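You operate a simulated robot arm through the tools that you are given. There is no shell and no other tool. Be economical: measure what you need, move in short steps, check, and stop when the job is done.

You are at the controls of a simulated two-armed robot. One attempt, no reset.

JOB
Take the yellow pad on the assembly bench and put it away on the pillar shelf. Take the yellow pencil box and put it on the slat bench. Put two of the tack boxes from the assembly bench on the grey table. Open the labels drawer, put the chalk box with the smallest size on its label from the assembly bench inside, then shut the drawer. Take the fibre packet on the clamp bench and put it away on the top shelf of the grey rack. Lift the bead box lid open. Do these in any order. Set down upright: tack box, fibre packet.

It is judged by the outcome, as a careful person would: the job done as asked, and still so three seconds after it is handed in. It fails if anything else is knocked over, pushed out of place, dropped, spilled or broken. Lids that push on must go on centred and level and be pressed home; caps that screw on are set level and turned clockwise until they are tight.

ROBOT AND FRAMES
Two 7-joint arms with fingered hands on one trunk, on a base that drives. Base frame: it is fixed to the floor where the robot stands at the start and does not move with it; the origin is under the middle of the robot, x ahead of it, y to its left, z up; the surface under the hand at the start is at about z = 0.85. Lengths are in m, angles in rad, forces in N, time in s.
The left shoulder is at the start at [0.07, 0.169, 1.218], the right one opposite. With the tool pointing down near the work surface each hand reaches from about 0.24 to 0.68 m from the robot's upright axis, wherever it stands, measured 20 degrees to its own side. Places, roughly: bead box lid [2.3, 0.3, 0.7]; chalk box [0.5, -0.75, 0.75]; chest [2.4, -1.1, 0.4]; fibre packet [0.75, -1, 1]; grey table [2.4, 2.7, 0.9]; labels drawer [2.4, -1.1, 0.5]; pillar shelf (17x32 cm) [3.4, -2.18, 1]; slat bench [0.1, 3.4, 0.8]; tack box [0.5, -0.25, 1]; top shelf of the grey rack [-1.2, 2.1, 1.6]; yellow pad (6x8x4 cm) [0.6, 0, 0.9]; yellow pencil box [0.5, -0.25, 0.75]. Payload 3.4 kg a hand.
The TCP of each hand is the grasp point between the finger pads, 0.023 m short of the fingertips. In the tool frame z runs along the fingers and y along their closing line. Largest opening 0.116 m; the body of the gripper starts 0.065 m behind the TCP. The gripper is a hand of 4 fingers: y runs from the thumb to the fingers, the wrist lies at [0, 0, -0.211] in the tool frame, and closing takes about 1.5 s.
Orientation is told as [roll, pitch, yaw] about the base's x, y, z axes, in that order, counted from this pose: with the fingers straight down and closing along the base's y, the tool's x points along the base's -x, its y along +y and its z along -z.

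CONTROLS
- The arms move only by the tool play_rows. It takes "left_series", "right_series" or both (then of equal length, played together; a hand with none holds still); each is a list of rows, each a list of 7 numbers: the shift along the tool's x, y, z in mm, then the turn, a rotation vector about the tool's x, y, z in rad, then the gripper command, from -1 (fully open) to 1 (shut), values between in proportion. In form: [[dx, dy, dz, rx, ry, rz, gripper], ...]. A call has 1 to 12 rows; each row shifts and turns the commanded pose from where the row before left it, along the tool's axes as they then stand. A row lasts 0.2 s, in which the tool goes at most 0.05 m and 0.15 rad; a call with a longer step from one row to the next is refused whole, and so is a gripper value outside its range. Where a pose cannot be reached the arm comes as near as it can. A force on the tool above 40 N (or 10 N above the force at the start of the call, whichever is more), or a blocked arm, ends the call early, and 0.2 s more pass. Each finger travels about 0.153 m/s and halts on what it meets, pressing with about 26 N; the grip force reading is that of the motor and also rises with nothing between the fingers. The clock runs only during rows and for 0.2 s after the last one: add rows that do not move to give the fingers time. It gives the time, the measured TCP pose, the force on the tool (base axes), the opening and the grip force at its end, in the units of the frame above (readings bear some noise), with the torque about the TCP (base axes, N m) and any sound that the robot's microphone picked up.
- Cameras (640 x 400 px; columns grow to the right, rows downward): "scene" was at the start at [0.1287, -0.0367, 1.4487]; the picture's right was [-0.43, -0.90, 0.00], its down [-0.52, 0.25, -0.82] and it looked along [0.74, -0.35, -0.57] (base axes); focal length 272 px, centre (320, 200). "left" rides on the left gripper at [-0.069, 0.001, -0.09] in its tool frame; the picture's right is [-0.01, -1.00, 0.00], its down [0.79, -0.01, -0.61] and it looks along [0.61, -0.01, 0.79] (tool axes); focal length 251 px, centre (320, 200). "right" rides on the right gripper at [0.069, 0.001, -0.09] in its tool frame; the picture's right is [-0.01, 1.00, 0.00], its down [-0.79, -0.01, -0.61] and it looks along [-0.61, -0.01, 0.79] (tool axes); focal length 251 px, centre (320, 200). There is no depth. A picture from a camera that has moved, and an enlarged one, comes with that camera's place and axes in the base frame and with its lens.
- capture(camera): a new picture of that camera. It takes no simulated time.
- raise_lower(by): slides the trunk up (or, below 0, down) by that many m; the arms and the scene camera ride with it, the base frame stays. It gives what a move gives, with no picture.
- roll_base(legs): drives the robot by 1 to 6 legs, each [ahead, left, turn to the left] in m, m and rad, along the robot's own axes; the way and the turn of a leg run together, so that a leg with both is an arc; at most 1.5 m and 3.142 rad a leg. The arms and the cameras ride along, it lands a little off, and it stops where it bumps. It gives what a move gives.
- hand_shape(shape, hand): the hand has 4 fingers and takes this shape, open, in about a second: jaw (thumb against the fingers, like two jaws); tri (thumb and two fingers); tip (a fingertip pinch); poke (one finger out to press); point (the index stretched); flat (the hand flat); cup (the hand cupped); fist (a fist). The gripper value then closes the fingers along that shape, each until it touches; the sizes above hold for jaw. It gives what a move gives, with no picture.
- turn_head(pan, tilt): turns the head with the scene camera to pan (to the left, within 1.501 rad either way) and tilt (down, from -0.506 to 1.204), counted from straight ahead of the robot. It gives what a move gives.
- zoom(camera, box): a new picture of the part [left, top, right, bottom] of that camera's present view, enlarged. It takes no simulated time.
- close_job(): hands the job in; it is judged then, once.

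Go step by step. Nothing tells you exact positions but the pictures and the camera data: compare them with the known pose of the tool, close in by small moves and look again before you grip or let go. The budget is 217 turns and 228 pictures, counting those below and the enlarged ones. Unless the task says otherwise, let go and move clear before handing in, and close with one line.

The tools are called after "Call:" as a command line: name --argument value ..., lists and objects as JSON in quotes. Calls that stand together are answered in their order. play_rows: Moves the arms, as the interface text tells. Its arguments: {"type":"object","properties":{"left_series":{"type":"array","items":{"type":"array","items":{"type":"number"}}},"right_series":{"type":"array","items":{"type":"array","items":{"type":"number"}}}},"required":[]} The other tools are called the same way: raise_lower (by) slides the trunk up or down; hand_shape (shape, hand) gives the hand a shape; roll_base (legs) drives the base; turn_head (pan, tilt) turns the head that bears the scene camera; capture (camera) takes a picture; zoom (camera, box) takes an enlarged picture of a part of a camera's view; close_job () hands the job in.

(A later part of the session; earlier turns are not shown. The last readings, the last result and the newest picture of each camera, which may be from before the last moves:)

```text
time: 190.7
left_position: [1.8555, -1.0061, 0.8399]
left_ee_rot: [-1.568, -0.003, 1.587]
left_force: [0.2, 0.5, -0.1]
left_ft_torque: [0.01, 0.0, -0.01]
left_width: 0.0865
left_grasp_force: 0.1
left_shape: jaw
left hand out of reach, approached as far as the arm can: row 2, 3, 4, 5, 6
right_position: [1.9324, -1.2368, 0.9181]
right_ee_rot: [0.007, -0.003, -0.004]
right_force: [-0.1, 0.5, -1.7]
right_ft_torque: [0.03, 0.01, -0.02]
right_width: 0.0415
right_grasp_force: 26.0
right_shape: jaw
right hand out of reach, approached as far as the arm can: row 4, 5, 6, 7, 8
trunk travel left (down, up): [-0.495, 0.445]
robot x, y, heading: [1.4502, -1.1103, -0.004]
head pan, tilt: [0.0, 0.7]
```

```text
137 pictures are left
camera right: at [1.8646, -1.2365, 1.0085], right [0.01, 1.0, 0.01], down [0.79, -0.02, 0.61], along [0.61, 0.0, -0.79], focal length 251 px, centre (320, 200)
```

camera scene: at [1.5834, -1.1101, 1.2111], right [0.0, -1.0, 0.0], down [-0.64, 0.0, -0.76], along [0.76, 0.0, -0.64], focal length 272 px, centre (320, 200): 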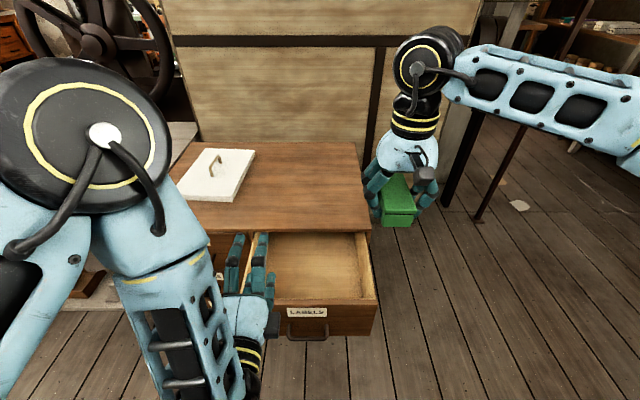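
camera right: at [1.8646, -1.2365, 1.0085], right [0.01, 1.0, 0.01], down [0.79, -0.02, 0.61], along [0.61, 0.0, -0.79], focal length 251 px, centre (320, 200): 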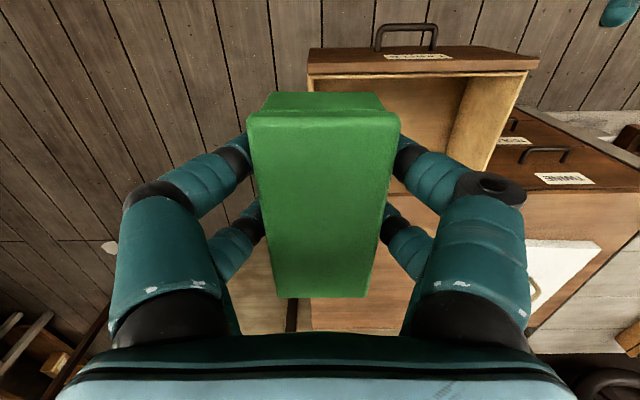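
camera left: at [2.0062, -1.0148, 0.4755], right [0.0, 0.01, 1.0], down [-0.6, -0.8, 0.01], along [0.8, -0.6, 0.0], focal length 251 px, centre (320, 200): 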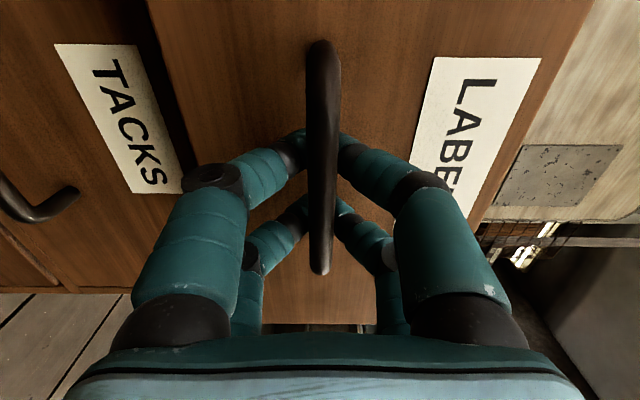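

Shift the base left 0.2 m so that the drawer lies on the right arm's own side.

Call:
roll_base --legs '[[0, 0.2, 0]]'

Call:
play_rows --right_series '[[-25, -5, 20, 0, 0, 0, 1], [-25, -5, 20, 0, 0, 0, 1], [-25, -5, 20, 0, 0, 0, 1], [-25, -5, 20, 0, 0, 0, 1], [-25, -5, 20, 0, 0, 0, 1], [-10, -5, 20, 0, 0, 0, 1], [0, 0, 20, 0, 0, 0, 1], [0, 0, 20, 0, 0, 0, 1], [0, 0, 0, 0, 0, 0, 1]]'

Call:
capture --camera "scene"

Call:
capture --camera "right"

```text
time: 192.3
left_position: [1.8556, -0.8036, 0.8381]
left_ee_rot: [-1.567, -0.003, 1.587]
left_force: [-0.1, 0.5, -0.4]
left_ft_torque: [-0.02, 0.01, 0.0]
left_width: 0.0865
left_grasp_force: 0.1
left_shape: jaw
right_position: [1.9331, -1.0347, 0.9172]
right_ee_rot: [0.008, -0.001, -0.004]
right_force: [-0.2, 0.2, -1.8]
right_ft_torque: [-0.01, 0.0, -0.01]
right_width: 0.0417
right_grasp_force: 26.5
right_shape: jaw
trunk travel left (down, up): [-0.495, 0.445]
robot x, y, heading: [1.4494, -0.9082, 0.0]
head pan, tilt: [0.0, 0.7]
```

```text
time: 194.3
left_position: [1.8545, -0.8049, 0.8389]
left_ee_rot: [-1.568, -0.002, 1.588]
left_force: [0.1, 0.3, -1.7]
left_ft_torque: [0.02, 0.0, 0.01]
left_width: 0.0866
left_grasp_force: 0.1
left_shape: jaw
right_position: [1.9951, -1.1222, 0.7653]
right_ee_rot: [0.008, -0.002, -0.004]
right_force: [0.1, 0.2, -0.7]
right_ft_torque: [0.01, 0.04, -0.01]
right_width: 0.0415
right_grasp_force: 26.4
right_shape: jaw
right hand out of reach, approached as far as the arm can: row 1, 2, 3, 4, 5, 6, 7, 8
trunk travel left (down, up): [-0.495, 0.445]
robot x, y, heading: [1.4497, -0.9122, -0.0]
head pan, tilt: [0.0, 0.7]
```

```text
136 pictures are left
camera scene: at [1.5834, -0.909, 1.2111], right [0.0, -1.0, 0.0], down [-0.64, 0.0, -0.76], along [0.76, 0.0, -0.64], focal length 272 px, centre (320, 200)
```

scene: 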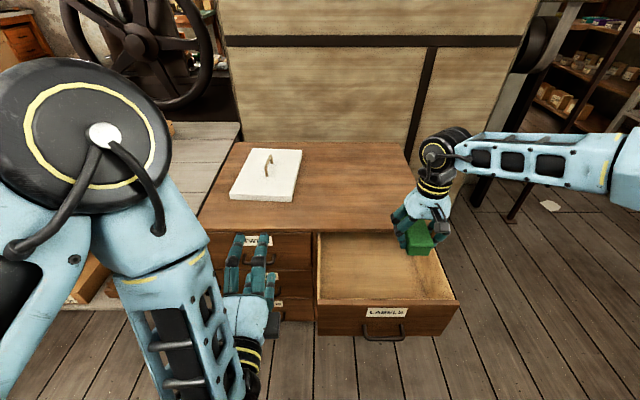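

```text
135 pictures are left
camera right: at [1.9272, -1.1222, 0.8557], right [0.01, 1.0, 0.01], down [0.79, -0.02, 0.61], along [0.61, 0.0, -0.79], focal length 251 px, centre (320, 200)
```

right: 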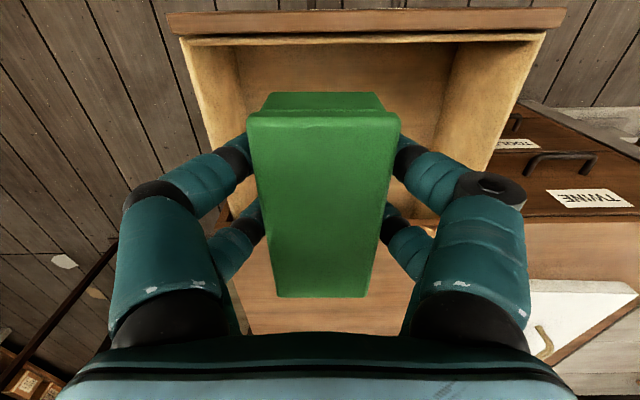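

Over the drawer now. Descend, then adjust forward.

Call:
play_rows --right_series '[[-10, 5, 30, 0, 0, 0, 1], [-10, 5, 30, 0, 0, 0, 1], [-15, 5, 30, 0, 0, 0, 1], [-15, 0, 20, 0, 0, 0, 1], [-10, 0, 10, 0, 0, 0, 1], [0, 0, 0, 0, 0, 0, 1]]'

Call:
capture --camera "scene"

Call:
capture --camera "right"

```text
time: 195.7
left_position: [1.8549, -0.8039, 0.84]
left_ee_rot: [-1.568, -0.003, 1.589]
left_force: [1.0, 0.6, 0.2]
left_ft_torque: [0.0, -0.02, 0.01]
left_width: 0.0867
left_grasp_force: 0.0
left_shape: jaw
right_position: [1.9753, -1.1542, 0.6939]
right_ee_rot: [0.009, -0.002, -0.005]
right_force: [-0.7, 0.8, -1.6]
right_ft_torque: [0.03, 0.0, 0.04]
right_width: 0.0412
right_grasp_force: 25.9
right_shape: jaw
right hand out of reach, approached as far as the arm can: row 1, 2, 3, 4, 5
trunk travel left (down, up): [-0.495, 0.445]
robot x, y, heading: [1.4485, -0.912, 0.002]
head pan, tilt: [0.0, 0.7]
```

```text
134 pictures are left
camera scene: at [1.5834, -0.909, 1.2111], right [0.0, -1.0, 0.0], down [-0.64, 0.0, -0.76], along [0.76, 0.0, -0.64], focal length 272 px, centre (320, 200)
```

scene: 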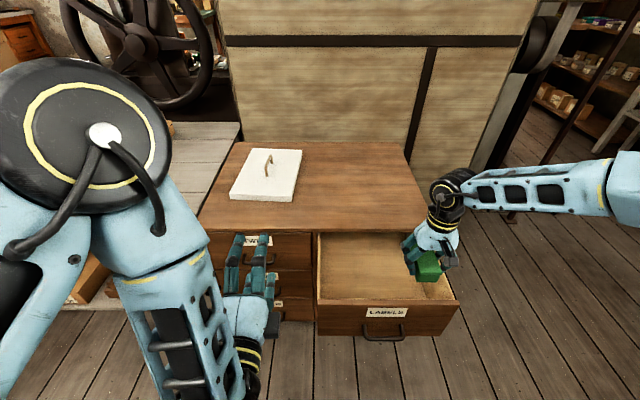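

```text
133 pictures are left
camera right: at [1.9078, -1.1532, 0.7848], right [0.01, 1.0, 0.01], down [0.79, -0.02, 0.61], along [0.61, 0.0, -0.79], focal length 251 px, centre (320, 200)
```

right: 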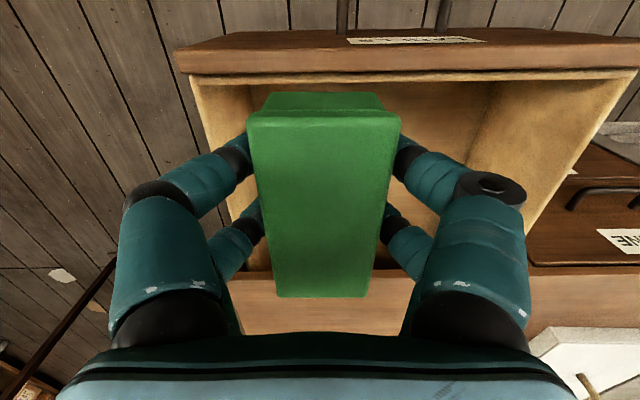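

Better: keep the arm at a comfortable relative height and lower with the trunk instead. First bring it back up and forward.

Call:
play_rows --right_series '[[0, 5, -35, 0, 0, 0, 1], [0, 10, -35, 0, 0, 0, 1], [-20, 5, -20, 0, 0, 0, 1], [-30, 0, 0, 0, 0, 0, 1], [-30, 0, 0, 0, 0, 0, 1], [0, 0, 0, 0, 0, 0, 1]]'

Call:
capture --camera "right"

```text
time: 197.1
left_position: [1.8554, -0.8048, 0.8386]
left_ee_rot: [-1.569, -0.003, 1.588]
left_force: [0.1, -0.6, -0.1]
left_ft_torque: [-0.01, -0.02, -0.03]
left_width: 0.0866
left_grasp_force: 0.0
left_shape: jaw
right_position: [2.0207, -1.153, 0.7945]
right_ee_rot: [0.009, -0.002, -0.003]
right_force: [0.1, -1.1, -1.7]
right_ft_torque: [-0.02, 0.0, -0.01]
right_width: 0.0411
right_grasp_force: 25.9
right_shape: jaw
right hand out of reach, approached as far as the arm can: row 4, 5
trunk travel left (down, up): [-0.495, 0.445]
robot x, y, heading: [1.446, -0.9106, 0.006]
head pan, tilt: [0.0, 0.7]
```

```text
132 pictures are left
camera right: at [1.9521, -1.1527, 0.8847], right [0.01, 1.0, 0.01], down [0.79, -0.01, 0.61], along [0.61, 0.0, -0.79], focal length 251 px, centre (320, 200)
```

right: 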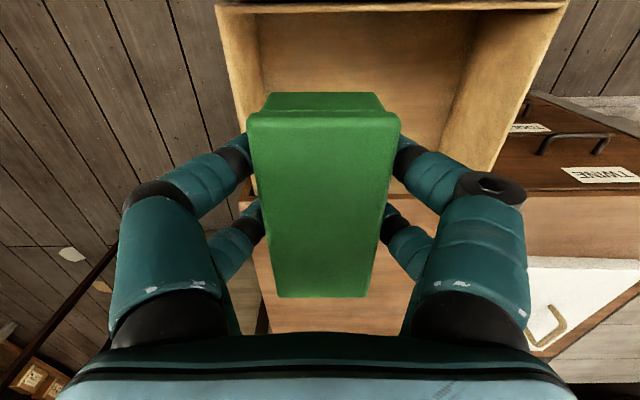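

Nudge the base 4.5 cm forward and lower the trunk 0.27 m.

Call:
roll_base --legs '[[0.045, 0, 0]]'

Call:
raise_lower --by -0.18

Call:
capture --camera "right"

Call:
capture --camera "scene"

```text
time: 198.0
left_position: [1.8995, -0.8051, 0.8395]
left_ee_rot: [-1.566, -0.002, 1.589]
left_force: [0.0, 0.0, -0.5]
left_ft_torque: [-0.02, 0.0, 0.0]
left_width: 0.0866
left_grasp_force: 0.1
left_shape: jaw
right_position: [2.066, -1.1524, 0.7931]
right_ee_rot: [0.01, 0.001, -0.007]
right_force: [0.7, -0.5, -0.8]
right_ft_torque: [-0.01, 0.04, 0.0]
right_width: 0.0412
right_grasp_force: 26.0
right_shape: jaw
trunk travel left (down, up): [-0.495, 0.445]
robot x, y, heading: [1.4942, -0.9123, 0.002]
head pan, tilt: [0.0, 0.7]
```

```text
time: 200.0
left_position: [1.8992, -0.8049, 0.6595]
left_ee_rot: [-1.567, -0.002, 1.588]
left_force: [0.1, -1.3, -1.1]
left_ft_torque: [0.02, 0.0, -0.03]
left_width: 0.0864
left_grasp_force: 0.0
left_shape: jaw
right_position: [2.0647, -1.1521, 0.6144]
right_ee_rot: [0.009, -0.002, -0.002]
right_force: [0.3, -0.7, -1.4]
right_ft_torque: [-0.03, 0.02, 0.01]
right_width: 0.041
right_grasp_force: 26.1
right_shape: jaw
trunk travel left (down, up): [-0.315, 0.625]
robot x, y, heading: [1.4922, -0.9097, 0.001]
head pan, tilt: [0.0, 0.7]
```

```text
131 pictures are left
camera right: at [1.9962, -1.1525, 0.7048], right [0.01, 1.0, 0.01], down [0.79, -0.01, 0.61], along [0.61, 0.0, -0.79], focal length 251 px, centre (320, 200)
```

right: 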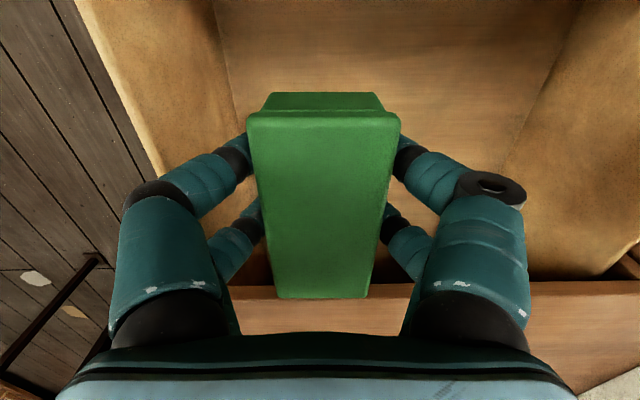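

```text
130 pictures are left
camera scene: at [1.6278, -0.9089, 1.0311], right [0.0, -1.0, 0.0], down [-0.64, 0.0, -0.76], along [0.76, 0.0, -0.64], focal length 272 px, centre (320, 200)
```

scene: 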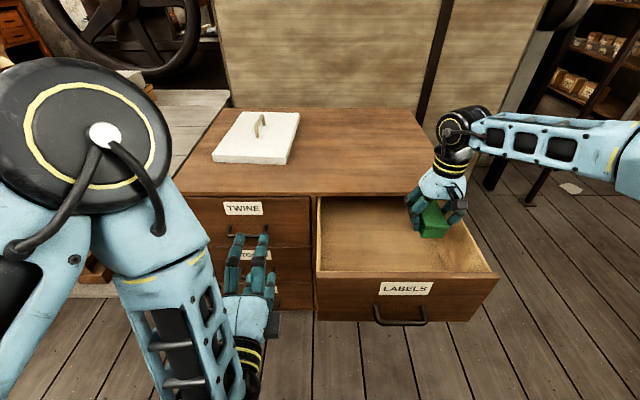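

Aligned inside the drawer. Lower 0.12 m more with the trunk, then feel for the bottom with the arm.

Call:
raise_lower --by -0.12

Call:
capture --camera "right"

Call:
zoom --camera "scene" --box '[300, 60, 520, 240]'

```text
time: 201.5
left_position: [1.8993, -0.8044, 0.5402]
left_ee_rot: [-1.567, -0.001, 1.588]
left_force: [0.0, 0.5, 0.3]
left_ft_torque: [0.02, 0.0, -0.01]
left_width: 0.0866
left_grasp_force: 0.0
left_shape: jaw
right_position: [2.0638, -1.1531, 0.4949]
right_ee_rot: [0.01, -0.001, -0.004]
right_force: [-0.4, -0.4, -0.5]
right_ft_torque: [0.02, 0.02, -0.01]
right_width: 0.0418
right_grasp_force: 25.9
right_shape: jaw
trunk travel left (down, up): [-0.195, 0.745]
robot x, y, heading: [1.492, -0.9074, -0.0]
head pan, tilt: [0.0, 0.7]
```

```text
129 pictures are left
camera right: at [1.9962, -1.1525, 0.5848], right [0.01, 1.0, 0.01], down [0.79, -0.01, 0.61], along [0.61, 0.0, -0.79], focal length 251 px, centre (320, 200)
```

right: 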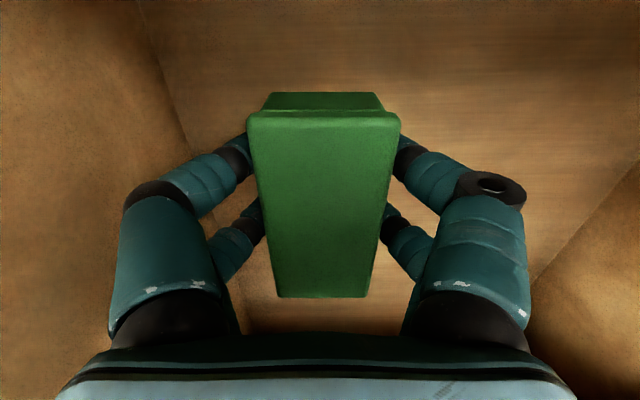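

```text
2.22 times, centred on (410, 150) of scene
camera zoom: at [1.6278, -0.9089, 0.9111], right [0.0, -1.0, 0.0], down [-0.64, 0.0, -0.76], along [0.76, 0.0, -0.64], focal length 605 px, centre (120, 311)
```

zoom: 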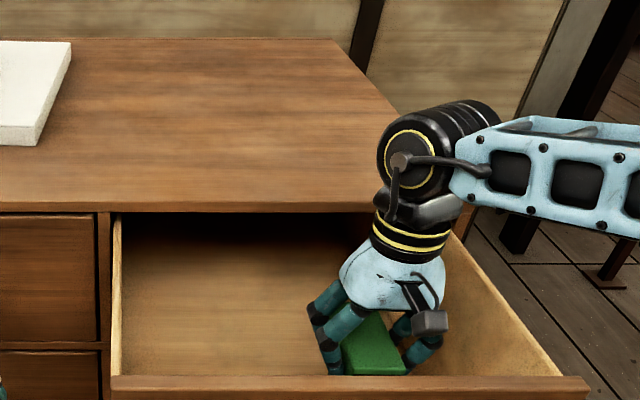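

Call:
play_rows --right_series '[[0, 0, 6, 0, 0, 0, 1], [0, 0, 6, 0, 0, 0, 1], [0, 0, 6, 0, 0, 0, 1], [0, 0, 5, 0, 0, 0, 1], [0, 0, 4, 0, 0, 0, 1], [0, 0, 0, 0, 0, 0, 1]]'

Call:
capture --camera "right"

```text
time: 202.9
left_position: [1.8987, -0.8048, 0.5401]
left_ee_rot: [-1.567, -0.003, 1.589]
left_force: [0.3, 0.3, 0.5]
left_ft_torque: [0.0, 0.0, -0.01]
left_width: 0.0869
left_grasp_force: 0.1
left_shape: jaw
right_position: [2.0576, -1.1539, 0.4697]
right_ee_rot: [0.007, -0.003, -0.003]
right_force: [-0.7, 0.1, -0.8]
right_ft_torque: [-0.01, 0.04, -0.03]
right_width: 0.0414
right_grasp_force: 26.3
right_shape: jaw
right hand out of reach, approached as far as the arm can: row 3
trunk travel left (down, up): [-0.195, 0.745]
robot x, y, heading: [1.4955, -0.9117, -0.001]
head pan, tilt: [0.0, 0.7]
```

```text
127 pictures are left
camera right: at [1.9905, -1.1549, 0.5596], right [0.01, 1.0, 0.01], down [0.79, -0.02, 0.61], along [0.61, 0.0, -0.79], focal length 251 px, centre (320, 200)
```

right: 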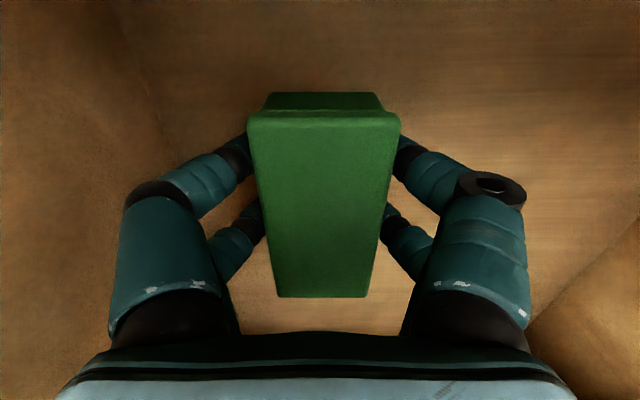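

Call:
raise_lower --by -0.015

Call:
play_rows --right_series '[[0, 0, 4, 0, 0, 0, 1], [0, 0, 4, 0, 0, 0, 1], [0, 0, 4, 0, 0, 0, 1], [0, 0, 4, 0, 0, 0, 1], [0, 0, 4, 0, 0, 0, 1], [0, 0, 4, 0, 0, 0, 1], [0, 0, 0, 0, 0, 0, 1]]'

Call:
capture --camera "right"

```text
time: 203.5
left_position: [1.8997, -0.8034, 0.5238]
left_ee_rot: [-1.568, -0.002, 1.589]
left_force: [0.0, 0.5, -0.3]
left_ft_torque: [-0.02, -0.01, 0.0]
left_width: 0.0866
left_grasp_force: 0.0
left_shape: jaw
right_position: [2.0584, -1.1556, 0.4545]
right_ee_rot: [0.008, -0.005, -0.004]
right_force: [0.0, 0.1, -1.4]
right_ft_torque: [0.01, -0.01, 0.02]
right_width: 0.0413
right_grasp_force: 26.1
right_shape: jaw
trunk travel left (down, up): [-0.18, 0.76]
robot x, y, heading: [1.4947, -0.9103, 0.003]
head pan, tilt: [0.0, 0.7]
```

```text
time: 205.3
left_position: [1.8982, -0.8042, 0.5249]
left_ee_rot: [-1.571, -0.001, 1.586]
left_force: [0.7, 0.2, -1.1]
left_ft_torque: [0.02, -0.01, 0.07]
left_width: 0.0868
left_grasp_force: 0.0
left_shape: jaw
right_position: [2.0545, -1.1568, 0.4392]
right_ee_rot: [0.01, -0.018, -0.004]
right_force: [0.0, 0.5, 26.4]
right_ft_torque: [-0.04, 0.1, 0.03]
right_width: 0.0421
right_grasp_force: 25.9
right_shape: jaw
right hand out of reach, approached as far as the arm can: row 3, 6
trunk travel left (down, up): [-0.18, 0.76]
robot x, y, heading: [1.4926, -0.91, 0.004]
head pan, tilt: [0.0, 0.7]
stopped in row 7 (right hand): the force on the tool passed its limit at 41 N (the readings are from after the stop); the commanded pose is now the measured one
```

```text
126 pictures are left
camera right: at [1.9849, -1.157, 0.5289], right [0.01, 1.0, 0.01], down [0.78, -0.02, 0.62], along [0.62, 0.0, -0.78], focal length 251 px, centre (320, 200)
```

right: 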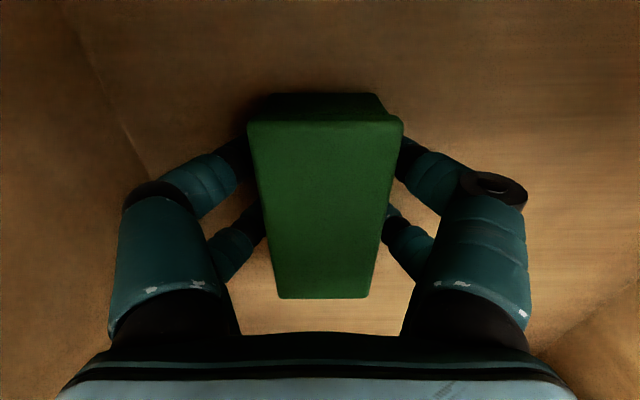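

Box is on the drawer bottom. Open the fingers a little and lift with the trunk.

Call:
play_rows --right_series '[[0, 0, -2, 0, 0, 0, 0.3], [0, 0, 0, 0, 0, 0, 0.1], [0, 0, 0, 0, 0, 0, -0.1], [0, 0, 0, 0, 0, 0, -0.3], [0, 0, 0, 0, 0, 0, -0.4], [0, 0, 0, 0, 0, 0, -0.4], [0, 0, -5, 0, 0, 0, -0.4], [0, 0, -10, 0, 0, 0, -0.4], [0, 0, 0, 0, 0, 0, -0.4]]'

Call:
raise_lower --by 0.25

Call:
capture --camera "scene"

Call:
capture --camera "right"

```text
time: 207.3
left_position: [1.8997, -0.8038, 0.5233]
left_ee_rot: [-1.567, -0.002, 1.587]
left_force: [0.3, 0.6, 0.5]
left_ft_torque: [-0.04, -0.01, 0.03]
left_width: 0.0865
left_grasp_force: 0.0
left_shape: jaw
right_position: [2.0531, -1.1577, 0.4522]
right_ee_rot: [0.009, -0.008, -0.004]
right_force: [0.4, 0.6, 0.4]
right_ft_torque: [0.01, -0.02, 0.03]
right_width: 0.081
right_grasp_force: 0.1
right_shape: jaw
trunk travel left (down, up): [-0.18, 0.76]
robot x, y, heading: [1.4951, -0.9095, -0.002]
head pan, tilt: [0.0, 0.7]
```

```text
time: 209.9
left_position: [1.8994, -0.805, 0.7745]
left_ee_rot: [-1.567, -0.003, 1.588]
left_force: [-0.2, 0.5, -0.2]
left_ft_torque: [0.0, 0.02, 0.0]
left_width: 0.0869
left_grasp_force: 0.0
left_shape: jaw
right_position: [2.0528, -1.1582, 0.7025]
right_ee_rot: [0.01, -0.009, -0.005]
right_force: [0.3, 0.0, 1.2]
right_ft_torque: [0.0, -0.02, -0.05]
right_width: 0.0809
right_grasp_force: 0.0
right_shape: jaw
trunk travel left (down, up): [-0.43, 0.51]
robot x, y, heading: [1.4947, -0.9155, 0.003]
head pan, tilt: [0.0, 0.7]
```

```text
125 pictures are left
camera scene: at [1.6279, -0.9089, 1.146], right [0.0, -1.0, 0.0], down [-0.64, 0.0, -0.76], along [0.76, 0.0, -0.64], focal length 272 px, centre (320, 200)
```

scene: 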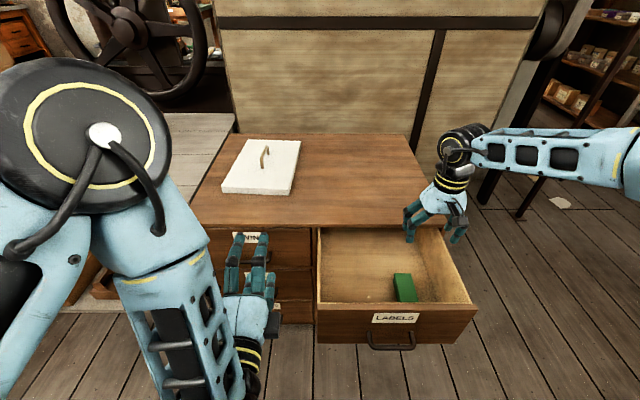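

```text
124 pictures are left
camera right: at [1.9845, -1.1578, 0.7922], right [0.01, 1.0, 0.01], down [0.79, -0.02, 0.61], along [0.61, 0.0, -0.79], focal length 251 px, centre (320, 200)
```

right: 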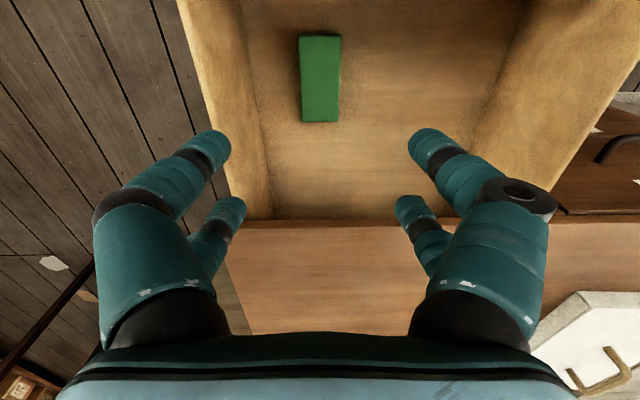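

Chalk box lies in the drawer. Now move the right hand away, return the base to the earlier spot, and use the left hand to push the drawer shut.

Call:
play_rows --right_series '[[20, -25, -30, 0, 0, 0, -0.4], [30, -30, 0, 0, 0, 0, -0.4], [30, -30, 0, 0, 0, 0, -0.4], [30, -30, 0, 0, 0, 0, -0.4], [30, -30, 0, 0, 0, 0, -0.4], [0, -30, 0, 0, 0, 0, -0.4], [0, -30, 0, 0, 0, 0, -0.4]]' --left_series '[[0, 0, 0, 0, 0, 0, 0], [0, 0, 0, 0, 0, 0, 0.5], [0, 0, 0, 0, 0, 0, 1], [0, 0, 0, 0, 0, 0, 1], [0, 0, 0, 0, 0, 0, 1], [0, 0, 0, 0, 0, 0, 1], [0, 0, 0, 0, 0, 0, 1]]'

Call:
roll_base --legs '[[-0.06, 0, 0], [0, -0.2, 0]]'

Call:
raise_lower --by -0.28

Call:
capture --camera "scene"

```text
time: 211.5
left_position: [1.9001, -0.8044, 0.7746]
left_ee_rot: [-1.567, -0.002, 1.59]
left_force: [-0.3, 0.5, 0.0]
left_ft_torque: [0.03, 0.0, 0.02]
left_width: 0.0
left_grasp_force: 25.9
left_shape: jaw
right_position: [1.911, -1.3653, 0.727]
right_ee_rot: [0.01, -0.009, -0.003]
right_force: [0.3, 0.5, -0.2]
right_ft_torque: [0.02, 0.01, -0.01]
right_width: 0.0808
right_grasp_force: 0.0
right_shape: jaw
trunk travel left (down, up): [-0.43, 0.51]
robot x, y, heading: [1.4926, -0.9125, -0.001]
head pan, tilt: [0.0, 0.7]
```

```text
time: 213.6
left_position: [1.8387, -1.0077, 0.7749]
left_ee_rot: [-1.568, -0.002, 1.586]
left_force: [1.1, -0.2, -0.5]
left_ft_torque: [0.03, 0.01, 0.04]
left_width: 0.0
left_grasp_force: 25.6
left_shape: jaw
right_position: [1.8492, -1.5669, 0.7253]
right_ee_rot: [0.012, -0.008, -0.004]
right_force: [-0.2, 0.0, 0.8]
right_ft_torque: [0.0, -0.04, 0.01]
right_width: 0.0809
right_grasp_force: 0.1
right_shape: jaw
trunk travel left (down, up): [-0.43, 0.51]
robot x, y, heading: [1.4316, -1.114, -0.005]
head pan, tilt: [0.0, 0.7]
```

```text
time: 216.5
left_position: [1.8383, -1.0059, 0.4949]
left_ee_rot: [-1.566, -0.002, 1.587]
left_force: [-0.1, -1.0, 0.8]
left_ft_torque: [0.01, -0.01, 0.01]
left_width: 0.0
left_grasp_force: 26.1
left_shape: jaw
right_position: [1.8494, -1.5674, 0.4467]
right_ee_rot: [0.011, -0.01, -0.006]
right_force: [-0.3, -0.2, -0.5]
right_ft_torque: [-0.02, -0.01, 0.02]
right_width: 0.081
right_grasp_force: 0.0
right_shape: jaw
trunk travel left (down, up): [-0.15, 0.79]
robot x, y, heading: [1.4353, -1.1133, -0.003]
head pan, tilt: [0.0, 0.7]
```

```text
123 pictures are left
camera scene: at [1.5668, -1.1105, 0.8661], right [0.0, -1.0, 0.0], down [-0.64, 0.0, -0.76], along [0.76, 0.0, -0.64], focal length 272 px, centre (320, 200)
```

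scene: 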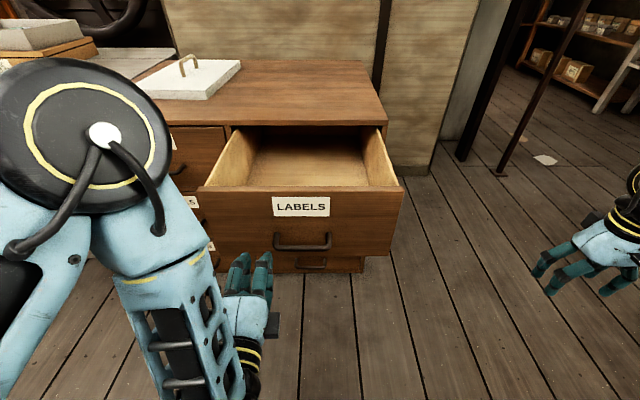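

Align with the bar and push.

Call:
play_rows --left_series '[[25, 6, 0, 0, 0, 0, 1], [25, 6, 0, 0, 0, 0, 1], [24, 5, 0, 0, 0, 0, 1], [0, 0, 10, 0, 0, 0, 1], [0, 0, 10, 0, 0, 0, 1], [0, 0, 20, 0, 0, 0, 1], [0, 0, 25, 0, 0, 0, 1], [0, 0, 25, 0, 0, 0, 1], [0, 0, 25, 0, 0, 0, 1], [0, 0, 25, 0, 0, 0, 1], [0, 0, 25, 0, 0, 0, 1], [0, 0, 0, 0, 0, 0, 1]]'

Call:
capture --camera "scene"

Call:
capture --camera "left"

```text
time: 219.1
left_position: [2.0029, -1.0777, 0.4752]
left_ee_rot: [-1.568, -0.002, 1.586]
left_force: [0.4, 0.4, 0.0]
left_ft_torque: [-0.02, 0.0, 0.03]
left_width: 0.0002
left_grasp_force: 26.0
left_shape: jaw
right_position: [1.8492, -1.5668, 0.446]
right_ee_rot: [0.012, -0.008, -0.005]
right_force: [-0.5, 0.1, -0.5]
right_ft_torque: [-0.01, 0.03, -0.01]
right_width: 0.081
right_grasp_force: 0.1
right_shape: jaw
trunk travel left (down, up): [-0.15, 0.79]
robot x, y, heading: [1.4323, -1.1128, -0.0]
head pan, tilt: [0.0, 0.7]
```

```text
122 pictures are left
camera scene: at [1.5669, -1.1105, 0.8661], right [0.0, -1.0, 0.0], down [-0.64, 0.0, -0.76], along [0.76, 0.0, -0.64], focal length 272 px, centre (320, 200)
```

scene: 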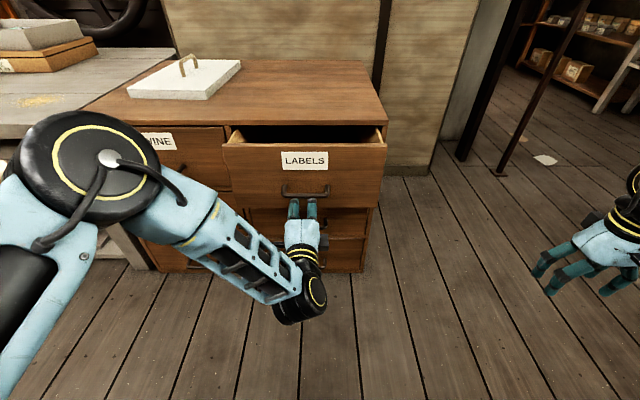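

```text
121 pictures are left
camera left: at [1.9127, -1.0104, 0.475], right [0.0, 0.01, 1.0], down [-0.59, -0.8, 0.01], along [0.8, -0.59, 0.0], focal length 251 px, centre (320, 200)
```

left: 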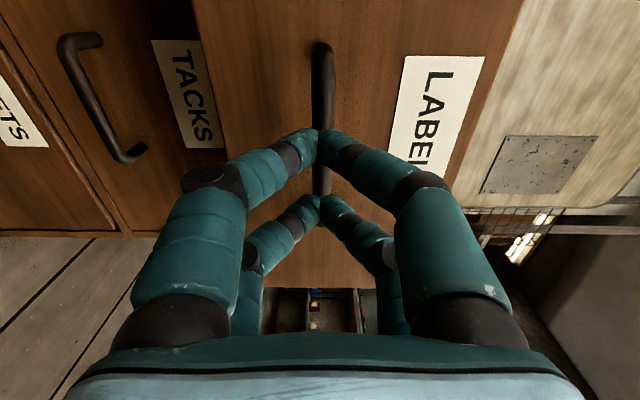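

Pushing works. Continue until it stops.

Call:
play_rows --left_series '[[0, 0, 20, 0, 0, 0, 1], [0, 0, 20, 0, 0, 0, 1], [0, 0, 20, 0, 0, 0, 1], [0, 0, 15, 0, 0, 0, 1], [0, 0, 12, 0, 0, 0, 1], [0, 0, 10, 0, 0, 0, 1], [0, 0, 8, 0, 0, 0, 1], [0, 0, 8, 0, 0, 0, 1], [0, 0, 8, 0, 0, 0, 1], [0, 0, 6, 0, 0, 0, 1], [0, 0, 6, 0, 0, 0, 1]]'

Call:
zoom --camera "scene" --box '[180, 80, 420, 230]'

```text
time: 220.7
left_position: [2.1049, -1.0825, 0.4786]
left_ee_rot: [-1.557, -0.004, 1.591]
left_force: [-14.9, 1.8, 1.7]
left_ft_torque: [0.08, -0.06, 0.09]
left_width: 0.0001
left_grasp_force: 25.9
left_shape: jaw
left hand out of reach, approached as far as the arm can: row 5, 8
right_position: [1.849, -1.5653, 0.4469]
right_ee_rot: [0.01, -0.012, -0.004]
right_force: [0.6, -0.6, 0.0]
right_ft_torque: [-0.03, 0.01, 0.02]
right_width: 0.0811
right_grasp_force: 0.1
right_shape: jaw
trunk travel left (down, up): [-0.15, 0.79]
robot x, y, heading: [1.4312, -1.1114, 0.003]
head pan, tilt: [0.0, 0.7]
stopped in row 8 (left hand): the force on the tool passed its limit at 51 N (the readings are from after the stop); the commanded pose is now the measured one
```

```text
2.67 times, centred on (300, 155) of scene
camera zoom: at [1.5648, -1.1101, 0.8665], right [0.0, -1.0, 0.0], down [-0.64, 0.0, -0.77], along [0.77, 0.0, -0.64], focal length 726 px, centre (373, 320)
```

zoom: 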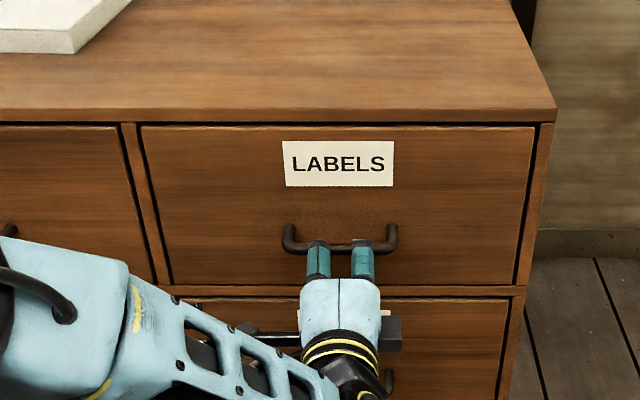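

Drawer is shut. Retract the left hand, raise the trunk, and undo the hand rotation.

Call:
play_rows --left_series '[[0, 0, -30, 0, 0, 0, 1], [0, 0, -40, 0, 0, 0, 1], [0, 0, -40, 0, 0, 0, 1], [0, 0, -40, 0, 0, 0, 1], [0, 0, -40, 0, 0, 0, 1], [0, 0, 0, 0, 0, 0, 1]]'

Call:
raise_lower --by 0.5

Call:
play_rows --left_series '[[0, 0, 0, 0, 0, 0.145, 0], [0, 0, 0, 0, 0, 0.145, -0.5], [0, 0, 0, 0, 0, 0.145, -0.5], [0, 0, 0, 0, 0, 0.145, -0.5], [0, 0, 0, 0, 0, 0.145, -0.5], [0, 0, 0, 0, 0, 0.145, -0.5], [0, 0, 0, 0, 0, 0.145, -0.5], [0, 0, 0, 0, 0, 0.145, -0.5], [0, 0, 0, 0, 0, 0.145, -0.5], [0, 0, 0, 0, 0, 0.145, -0.5], [0, 0, 0, 0, 0, 0.12, -0.5]]'

Call:
play_rows --left_series '[[0, -20, 0, 0, 0.145, 0, -0.5], [0, -20, 0, 0, 0.145, 0, -0.5], [0, 0, 0, 0, 0.145, 0, -0.5], [0, 0, 0, 0, 0.145, 0, -0.5], [0, 0, 0, 0, 0.145, 0, -0.5], [0, 0, 0, 0, 0.145, 0, -0.5], [0, 0, 0, 0, 0.145, 0, -0.5], [0, 0, 0, 0, 0.145, 0, -0.5], [0, 0, 0, 0, 0.145, 0, -0.5], [0, 0, 0, 0, 0.145, 0, -0.5], [0, 0, 0, 0, 0.12, 0, -0.5]]'

Call:
capture --camera "scene"

```text
time: 222.1
left_position: [1.9164, -1.0848, 0.4812]
left_ee_rot: [-1.553, -0.002, 1.593]
left_force: [-0.9, 0.7, 0.0]
left_ft_torque: [0.01, 0.04, 0.01]
left_width: 0.0
left_grasp_force: 25.9
left_shape: jaw
right_position: [1.8495, -1.5659, 0.4463]
right_ee_rot: [0.01, -0.01, -0.006]
right_force: [-0.2, -0.1, 0.5]
right_ft_torque: [0.02, 0.02, 0.01]
right_width: 0.0807
right_grasp_force: 0.1
right_shape: jaw
trunk travel left (down, up): [-0.15, 0.79]
robot x, y, heading: [1.4325, -1.1127, 0.003]
head pan, tilt: [0.0, 0.7]
```

```text
refused: 0.5 is not a number from -0.4 to 0.4
```

```text
time: 224.5
left_position: [1.9166, -1.0863, 0.4792]
left_ee_rot: [0.272, -1.553, -0.251]
left_force: [0.0, 0.8, 0.1]
left_ft_torque: [-0.03, 0.02, 0.0]
left_width: 0.0867
left_grasp_force: 0.1
left_shape: jaw
right_position: [1.85, -1.5663, 0.4471]
right_ee_rot: [0.011, -0.01, -0.005]
right_force: [0.6, 0.7, 0.2]
right_ft_torque: [0.01, 0.01, 0.02]
right_width: 0.0807
right_grasp_force: 0.0
right_shape: jaw
trunk travel left (down, up): [-0.15, 0.79]
robot x, y, heading: [1.4338, -1.1138, 0.002]
head pan, tilt: [0.0, 0.7]
```

```text
time: 226.9
left_position: [1.9168, -1.1261, 0.4796]
left_ee_rot: [0.002, 0.019, 0.02]
left_force: [-1.2, 0.5, 0.0]
left_ft_torque: [0.02, 0.01, 0.04]
left_width: 0.0866
left_grasp_force: 0.1
left_shape: jaw
right_position: [1.85, -1.5653, 0.4464]
right_ee_rot: [0.01, -0.008, -0.007]
right_force: [0.0, 0.4, -0.3]
right_ft_torque: [0.0, 0.03, -0.01]
right_width: 0.0809
right_grasp_force: 0.1
right_shape: jaw
trunk travel left (down, up): [-0.15, 0.79]
robot x, y, heading: [1.4323, -1.1095, 0.005]
head pan, tilt: [0.0, 0.7]
```

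```text
119 pictures are left
camera scene: at [1.5666, -1.1103, 0.8661], right [0.0, -1.0, 0.0], down [-0.64, 0.0, -0.76], along [0.76, 0.0, -0.64], focal length 272 px, centre (320, 200)
```

scene: 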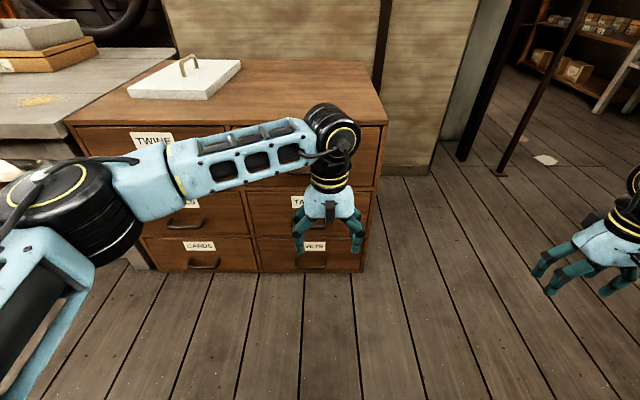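

No contact happened. Raise the trunk in two steps and drive toward the bead table.

Call:
raise_lower --by 0.4

Call:
raise_lower --by 0.2

Call:
play_rows --left_series '[[10, 40, 0, 0, 0, 0, -0.5], [10, 40, 0, 0, 0, 0, -0.5], [10, 40, 0, 0, 0, 0, -0.5], [10, 40, 0, 0, 0, 0, -0.5], [10, 40, 0, 0, 0, 0, -0.5], [10, 30, 0, 0, 0, 0, -0.5], [0, 0, 0, 0, 0, 0, -0.5]]' --right_series '[[0, 20, 0, 0, 0, 0, -0.4], [0, 20, 0, 0, 0, 0, -0.4], [0, 0, 0, 0, 0, 0, -0.4], [0, 0, 0, 0, 0, 0, -0.4], [0, 0, 0, 0, 0, 0, -0.4], [0, 0, 0, 0, 0, 0, -0.4], [0, 0, 0, 0, 0, 0, -0.4]]'

Call:
roll_base --legs '[[0, 1.35, 0]]'

Call:
turn_head --pan 0.2 --tilt 0.8

Call:
capture --camera "scene"

```text
time: 230.7
left_position: [1.9153, -1.1256, 0.8793]
left_ee_rot: [0.003, 0.016, 0.021]
left_force: [0.2, 0.2, -0.2]
left_ft_torque: [0.01, 0.0, -0.01]
left_width: 0.0864
left_grasp_force: 0.1
left_shape: jaw
right_position: [1.8498, -1.5654, 0.8468]
right_ee_rot: [0.011, -0.01, -0.005]
right_force: [0.5, 0.8, 0.3]
right_ft_torque: [-0.02, -0.01, -0.01]
right_width: 0.0808
right_grasp_force: 0.1
right_shape: jaw
trunk travel left (down, up): [-0.55, 0.39]
robot x, y, heading: [1.4319, -1.112, 0.002]
head pan, tilt: [0.0, 0.7]
```

```text
time: 232.9
left_position: [1.9165, -1.126, 1.0802]
left_ee_rot: [0.003, 0.016, 0.021]
left_force: [-0.4, -0.7, 0.4]
left_ft_torque: [-0.02, 0.01, 0.01]
left_width: 0.0866
left_grasp_force: 0.0
left_shape: jaw
right_position: [1.8497, -1.5662, 1.0479]
right_ee_rot: [0.009, -0.009, -0.006]
right_force: [-0.1, -0.1, -0.1]
right_ft_torque: [-0.03, 0.02, -0.01]
right_width: 0.0809
right_grasp_force: 0.0
right_shape: jaw
trunk travel left (down, up): [-0.75, 0.19]
robot x, y, heading: [1.4318, -1.1117, 0.002]
head pan, tilt: [0.0, 0.7]
```

```text
time: 234.5
left_position: [1.8521, -0.8959, 1.0789]
left_ee_rot: [0.003, 0.017, 0.021]
left_force: [-0.4, 0.3, 0.0]
left_ft_torque: [0.04, -0.01, 0.0]
left_width: 0.0868
left_grasp_force: 0.0
left_shape: jaw
right_position: [1.8494, -1.5267, 1.0479]
right_ee_rot: [0.011, -0.008, -0.005]
right_force: [-0.8, 0.0, 0.7]
right_ft_torque: [-0.02, 0.03, -0.02]
right_width: 0.0808
right_grasp_force: 0.0
right_shape: jaw
trunk travel left (down, up): [-0.75, 0.19]
robot x, y, heading: [1.4314, -1.1109, 0.003]
head pan, tilt: [0.0, 0.7]
```

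```text
time: 241.3
left_position: [1.8281, 0.4703, 1.0806]
left_ee_rot: [0.003, 0.015, 0.045]
left_force: [-0.3, 0.0, -0.3]
left_ft_torque: [-0.01, 0.05, -0.01]
left_width: 0.0865
left_grasp_force: 0.1
left_shape: jaw
right_position: [1.8403, -0.1602, 1.0468]
right_ee_rot: [0.011, -0.009, 0.02]
right_force: [-0.5, -0.2, -0.5]
right_ft_torque: [0.03, -0.01, -0.02]
right_width: 0.0809
right_grasp_force: 0.0
right_shape: jaw
trunk travel left (down, up): [-0.75, 0.19]
robot x, y, heading: [1.4138, 0.2434, 0.028]
head pan, tilt: [0.0, 0.7]
```

```text
time: 242.0
left_position: [1.8279, 0.4701, 1.0797]
left_ee_rot: [0.002, 0.016, 0.045]
left_force: [0.0, -0.2, 0.8]
left_ft_torque: [-0.03, -0.01, -0.03]
left_width: 0.0868
left_grasp_force: 0.1
left_shape: jaw
right_position: [1.8416, -0.1591, 1.0465]
right_ee_rot: [0.011, -0.008, 0.019]
right_force: [0.1, 0.5, -0.2]
right_ft_torque: [0.01, 0.04, 0.02]
right_width: 0.0811
right_grasp_force: 0.0
right_shape: jaw
trunk travel left (down, up): [-0.75, 0.19]
robot x, y, heading: [1.4157, 0.243, 0.03]
head pan, tilt: [0.201, 0.799]
```

```text
118 pictures are left
camera scene: at [1.5418, 0.2657, 1.4579], right [0.22, -0.97, 0.0], down [-0.7, -0.16, -0.7], along [0.68, 0.16, -0.72], focal length 272 px, centre (320, 200)
```

scene: 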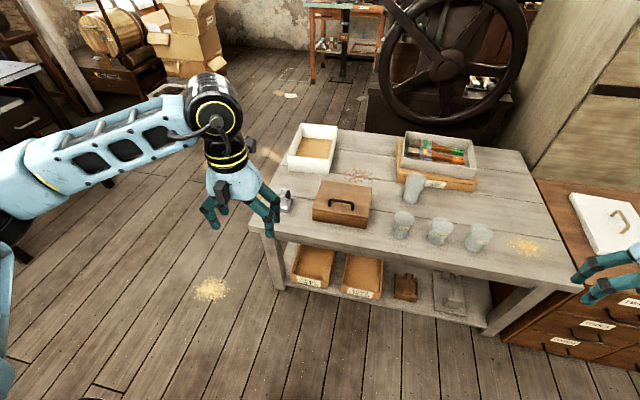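

Call:
zoom --camera "scene" --box '[270, 140, 430, 250]'

Call:
capture --camera "right"

Call:
capture --camera "left"

```text
3.64 times, centred on (350, 195) of scene
camera zoom: at [1.5418, 0.2657, 1.4579], right [0.22, -0.97, 0.0], down [-0.7, -0.16, -0.7], along [0.68, 0.16, -0.72], focal length 990 px, centre (211, 218)
```

zoom: 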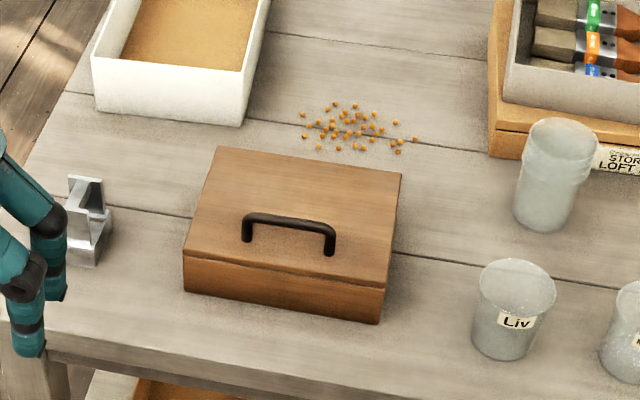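

```text
116 pictures are left
camera right: at [1.7726, -0.161, 1.1375], right [-0.01, 1.0, 0.01], down [0.79, 0.0, 0.61], along [0.61, 0.01, -0.79], focal length 251 px, centre (320, 200)
```

right: 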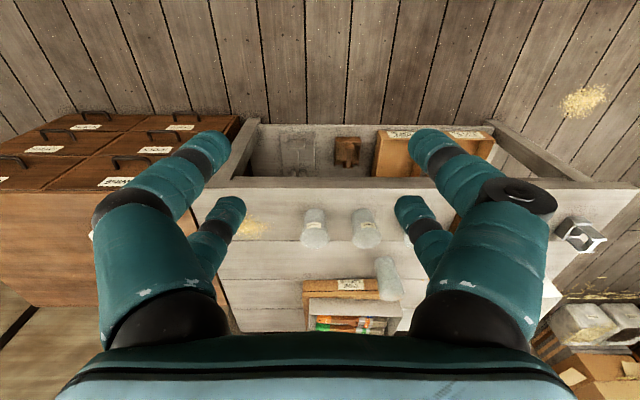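

```text
115 pictures are left
camera left: at [1.8982, 0.4732, 1.168], right [0.05, -1.0, 0.0], down [-0.78, -0.04, 0.62], along [-0.62, -0.03, -0.78], focal length 251 px, centre (320, 200)
```

left: 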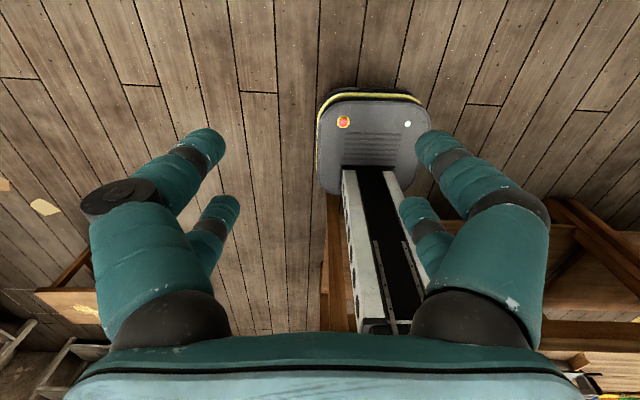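

The bead box (x 2.24–2.415, y 0.245–0.46, top z≈0.66) hinges at its far side; its handle bar is at about (2.271, 0.353, 0.69). The table's front edge is at x≈2.16, so I can drive closer.

Call:
roll_base --legs '[[0, -0.21, -0.03], [0.37, 0, 0]]'

Call:
play_rows --left_series '[[0, 0, 0, 0, 0, -0.145, -0.5], [0, 0, 0, 0, 0, -0.145, -0.5], [0, 0, 0, 0, 0, -0.145, -0.5], [0, 0, 0, 0, 0, -0.145, -0.5], [0, 0, 0, 0, 0, -0.145, -0.5], [0, 0, 0, 0, 0, -0.145, -0.5], [0, 0, 0, 0, 0, -0.145, -0.5], [0, 0, 0, 0, 0, -0.145, -0.5], [0, 0, 0, 0, 0, -0.145, -0.5], [0, 0, 0, 0, 0, -0.145, -0.5], [0, 0, 0, 0, 0, -0.07, -0.5]]'

Call:
turn_head --pan 0.4 --tilt 0.9

Call:
capture --camera "scene"

Call:
capture --camera "left"

```text
time: 245.7
left_position: [2.2151, 0.2514, 1.0813]
left_ee_rot: [0.001, 0.015, 0.017]
left_force: [0.3, 0.8, 0.7]
left_ft_torque: [-0.01, 0.01, 0.02]
left_width: 0.0869
left_grasp_force: 0.0
left_shape: jaw
right_position: [2.2115, -0.3791, 1.0477]
right_ee_rot: [0.011, -0.008, -0.007]
right_force: [-0.6, -0.1, 0.4]
right_ft_torque: [0.0, -0.02, 0.04]
right_width: 0.0811
right_grasp_force: 0.0
right_shape: jaw
trunk travel left (down, up): [-0.75, 0.19]
robot x, y, heading: [1.7953, 0.0361, 0.001]
head pan, tilt: [0.201, 0.799]
```

```text
time: 248.1
left_position: [2.2159, 0.2511, 1.0792]
left_ee_rot: [0.018, -0.001, 1.541]
left_force: [-0.1, -0.8, -0.1]
left_ft_torque: [-0.04, 0.0, 0.03]
left_width: 0.0868
left_grasp_force: 0.1
left_shape: jaw
right_position: [2.2131, -0.3786, 1.0474]
right_ee_rot: [0.012, -0.008, -0.007]
right_force: [0.1, -0.9, 0.0]
right_ft_torque: [0.0, 0.0, 0.01]
right_width: 0.0809
right_grasp_force: 0.1
right_shape: jaw
trunk travel left (down, up): [-0.75, 0.19]
robot x, y, heading: [1.7973, 0.0395, -0.001]
head pan, tilt: [0.201, 0.799]
```

```text
time: 248.8
left_position: [2.2154, 0.2508, 1.0807]
left_ee_rot: [0.015, -0.002, 1.537]
left_force: [0.6, 0.3, 0.3]
left_ft_torque: [-0.03, 0.02, 0.02]
left_width: 0.0868
left_grasp_force: 0.1
left_shape: jaw
right_position: [2.2131, -0.379, 1.048]
right_ee_rot: [0.009, -0.008, -0.008]
right_force: [0.2, 0.0, 0.0]
right_ft_torque: [-0.01, 0.03, 0.0]
right_width: 0.0809
right_grasp_force: 0.0
right_shape: jaw
trunk travel left (down, up): [-0.75, 0.19]
robot x, y, heading: [1.7977, 0.0344, -0.002]
head pan, tilt: [0.4, 0.901]
```

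```text
114 pictures are left
camera scene: at [1.9153, 0.0674, 1.45], right [0.39, -0.92, 0.0], down [-0.72, -0.3, -0.62], along [0.57, 0.24, -0.78], focal length 272 px, centre (320, 200)
```

scene: 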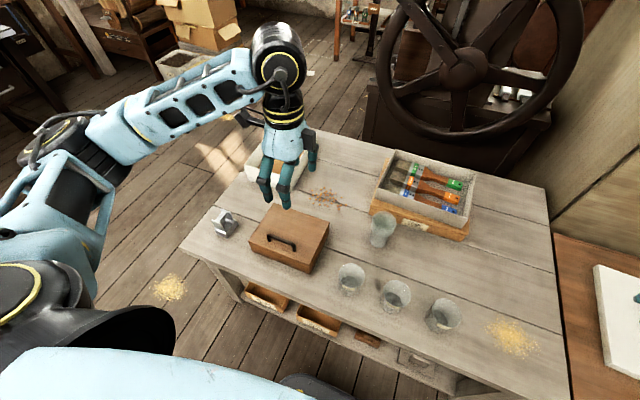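

```text
113 pictures are left
camera left: at [2.2194, 0.3184, 1.1697], right [1.0, -0.02, -0.02], down [-0.01, -0.8, 0.61], along [-0.03, -0.6, -0.8], focal length 251 px, centre (320, 200)
```

left: 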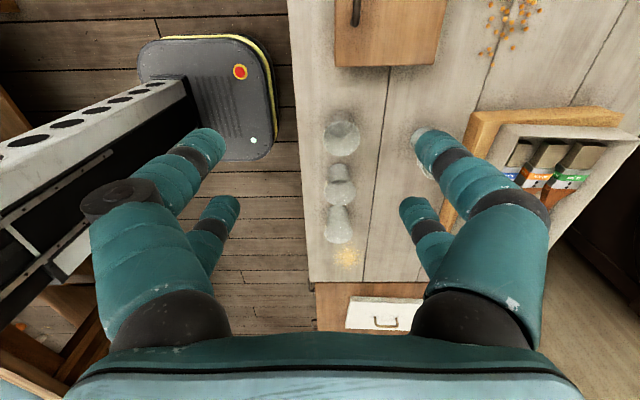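

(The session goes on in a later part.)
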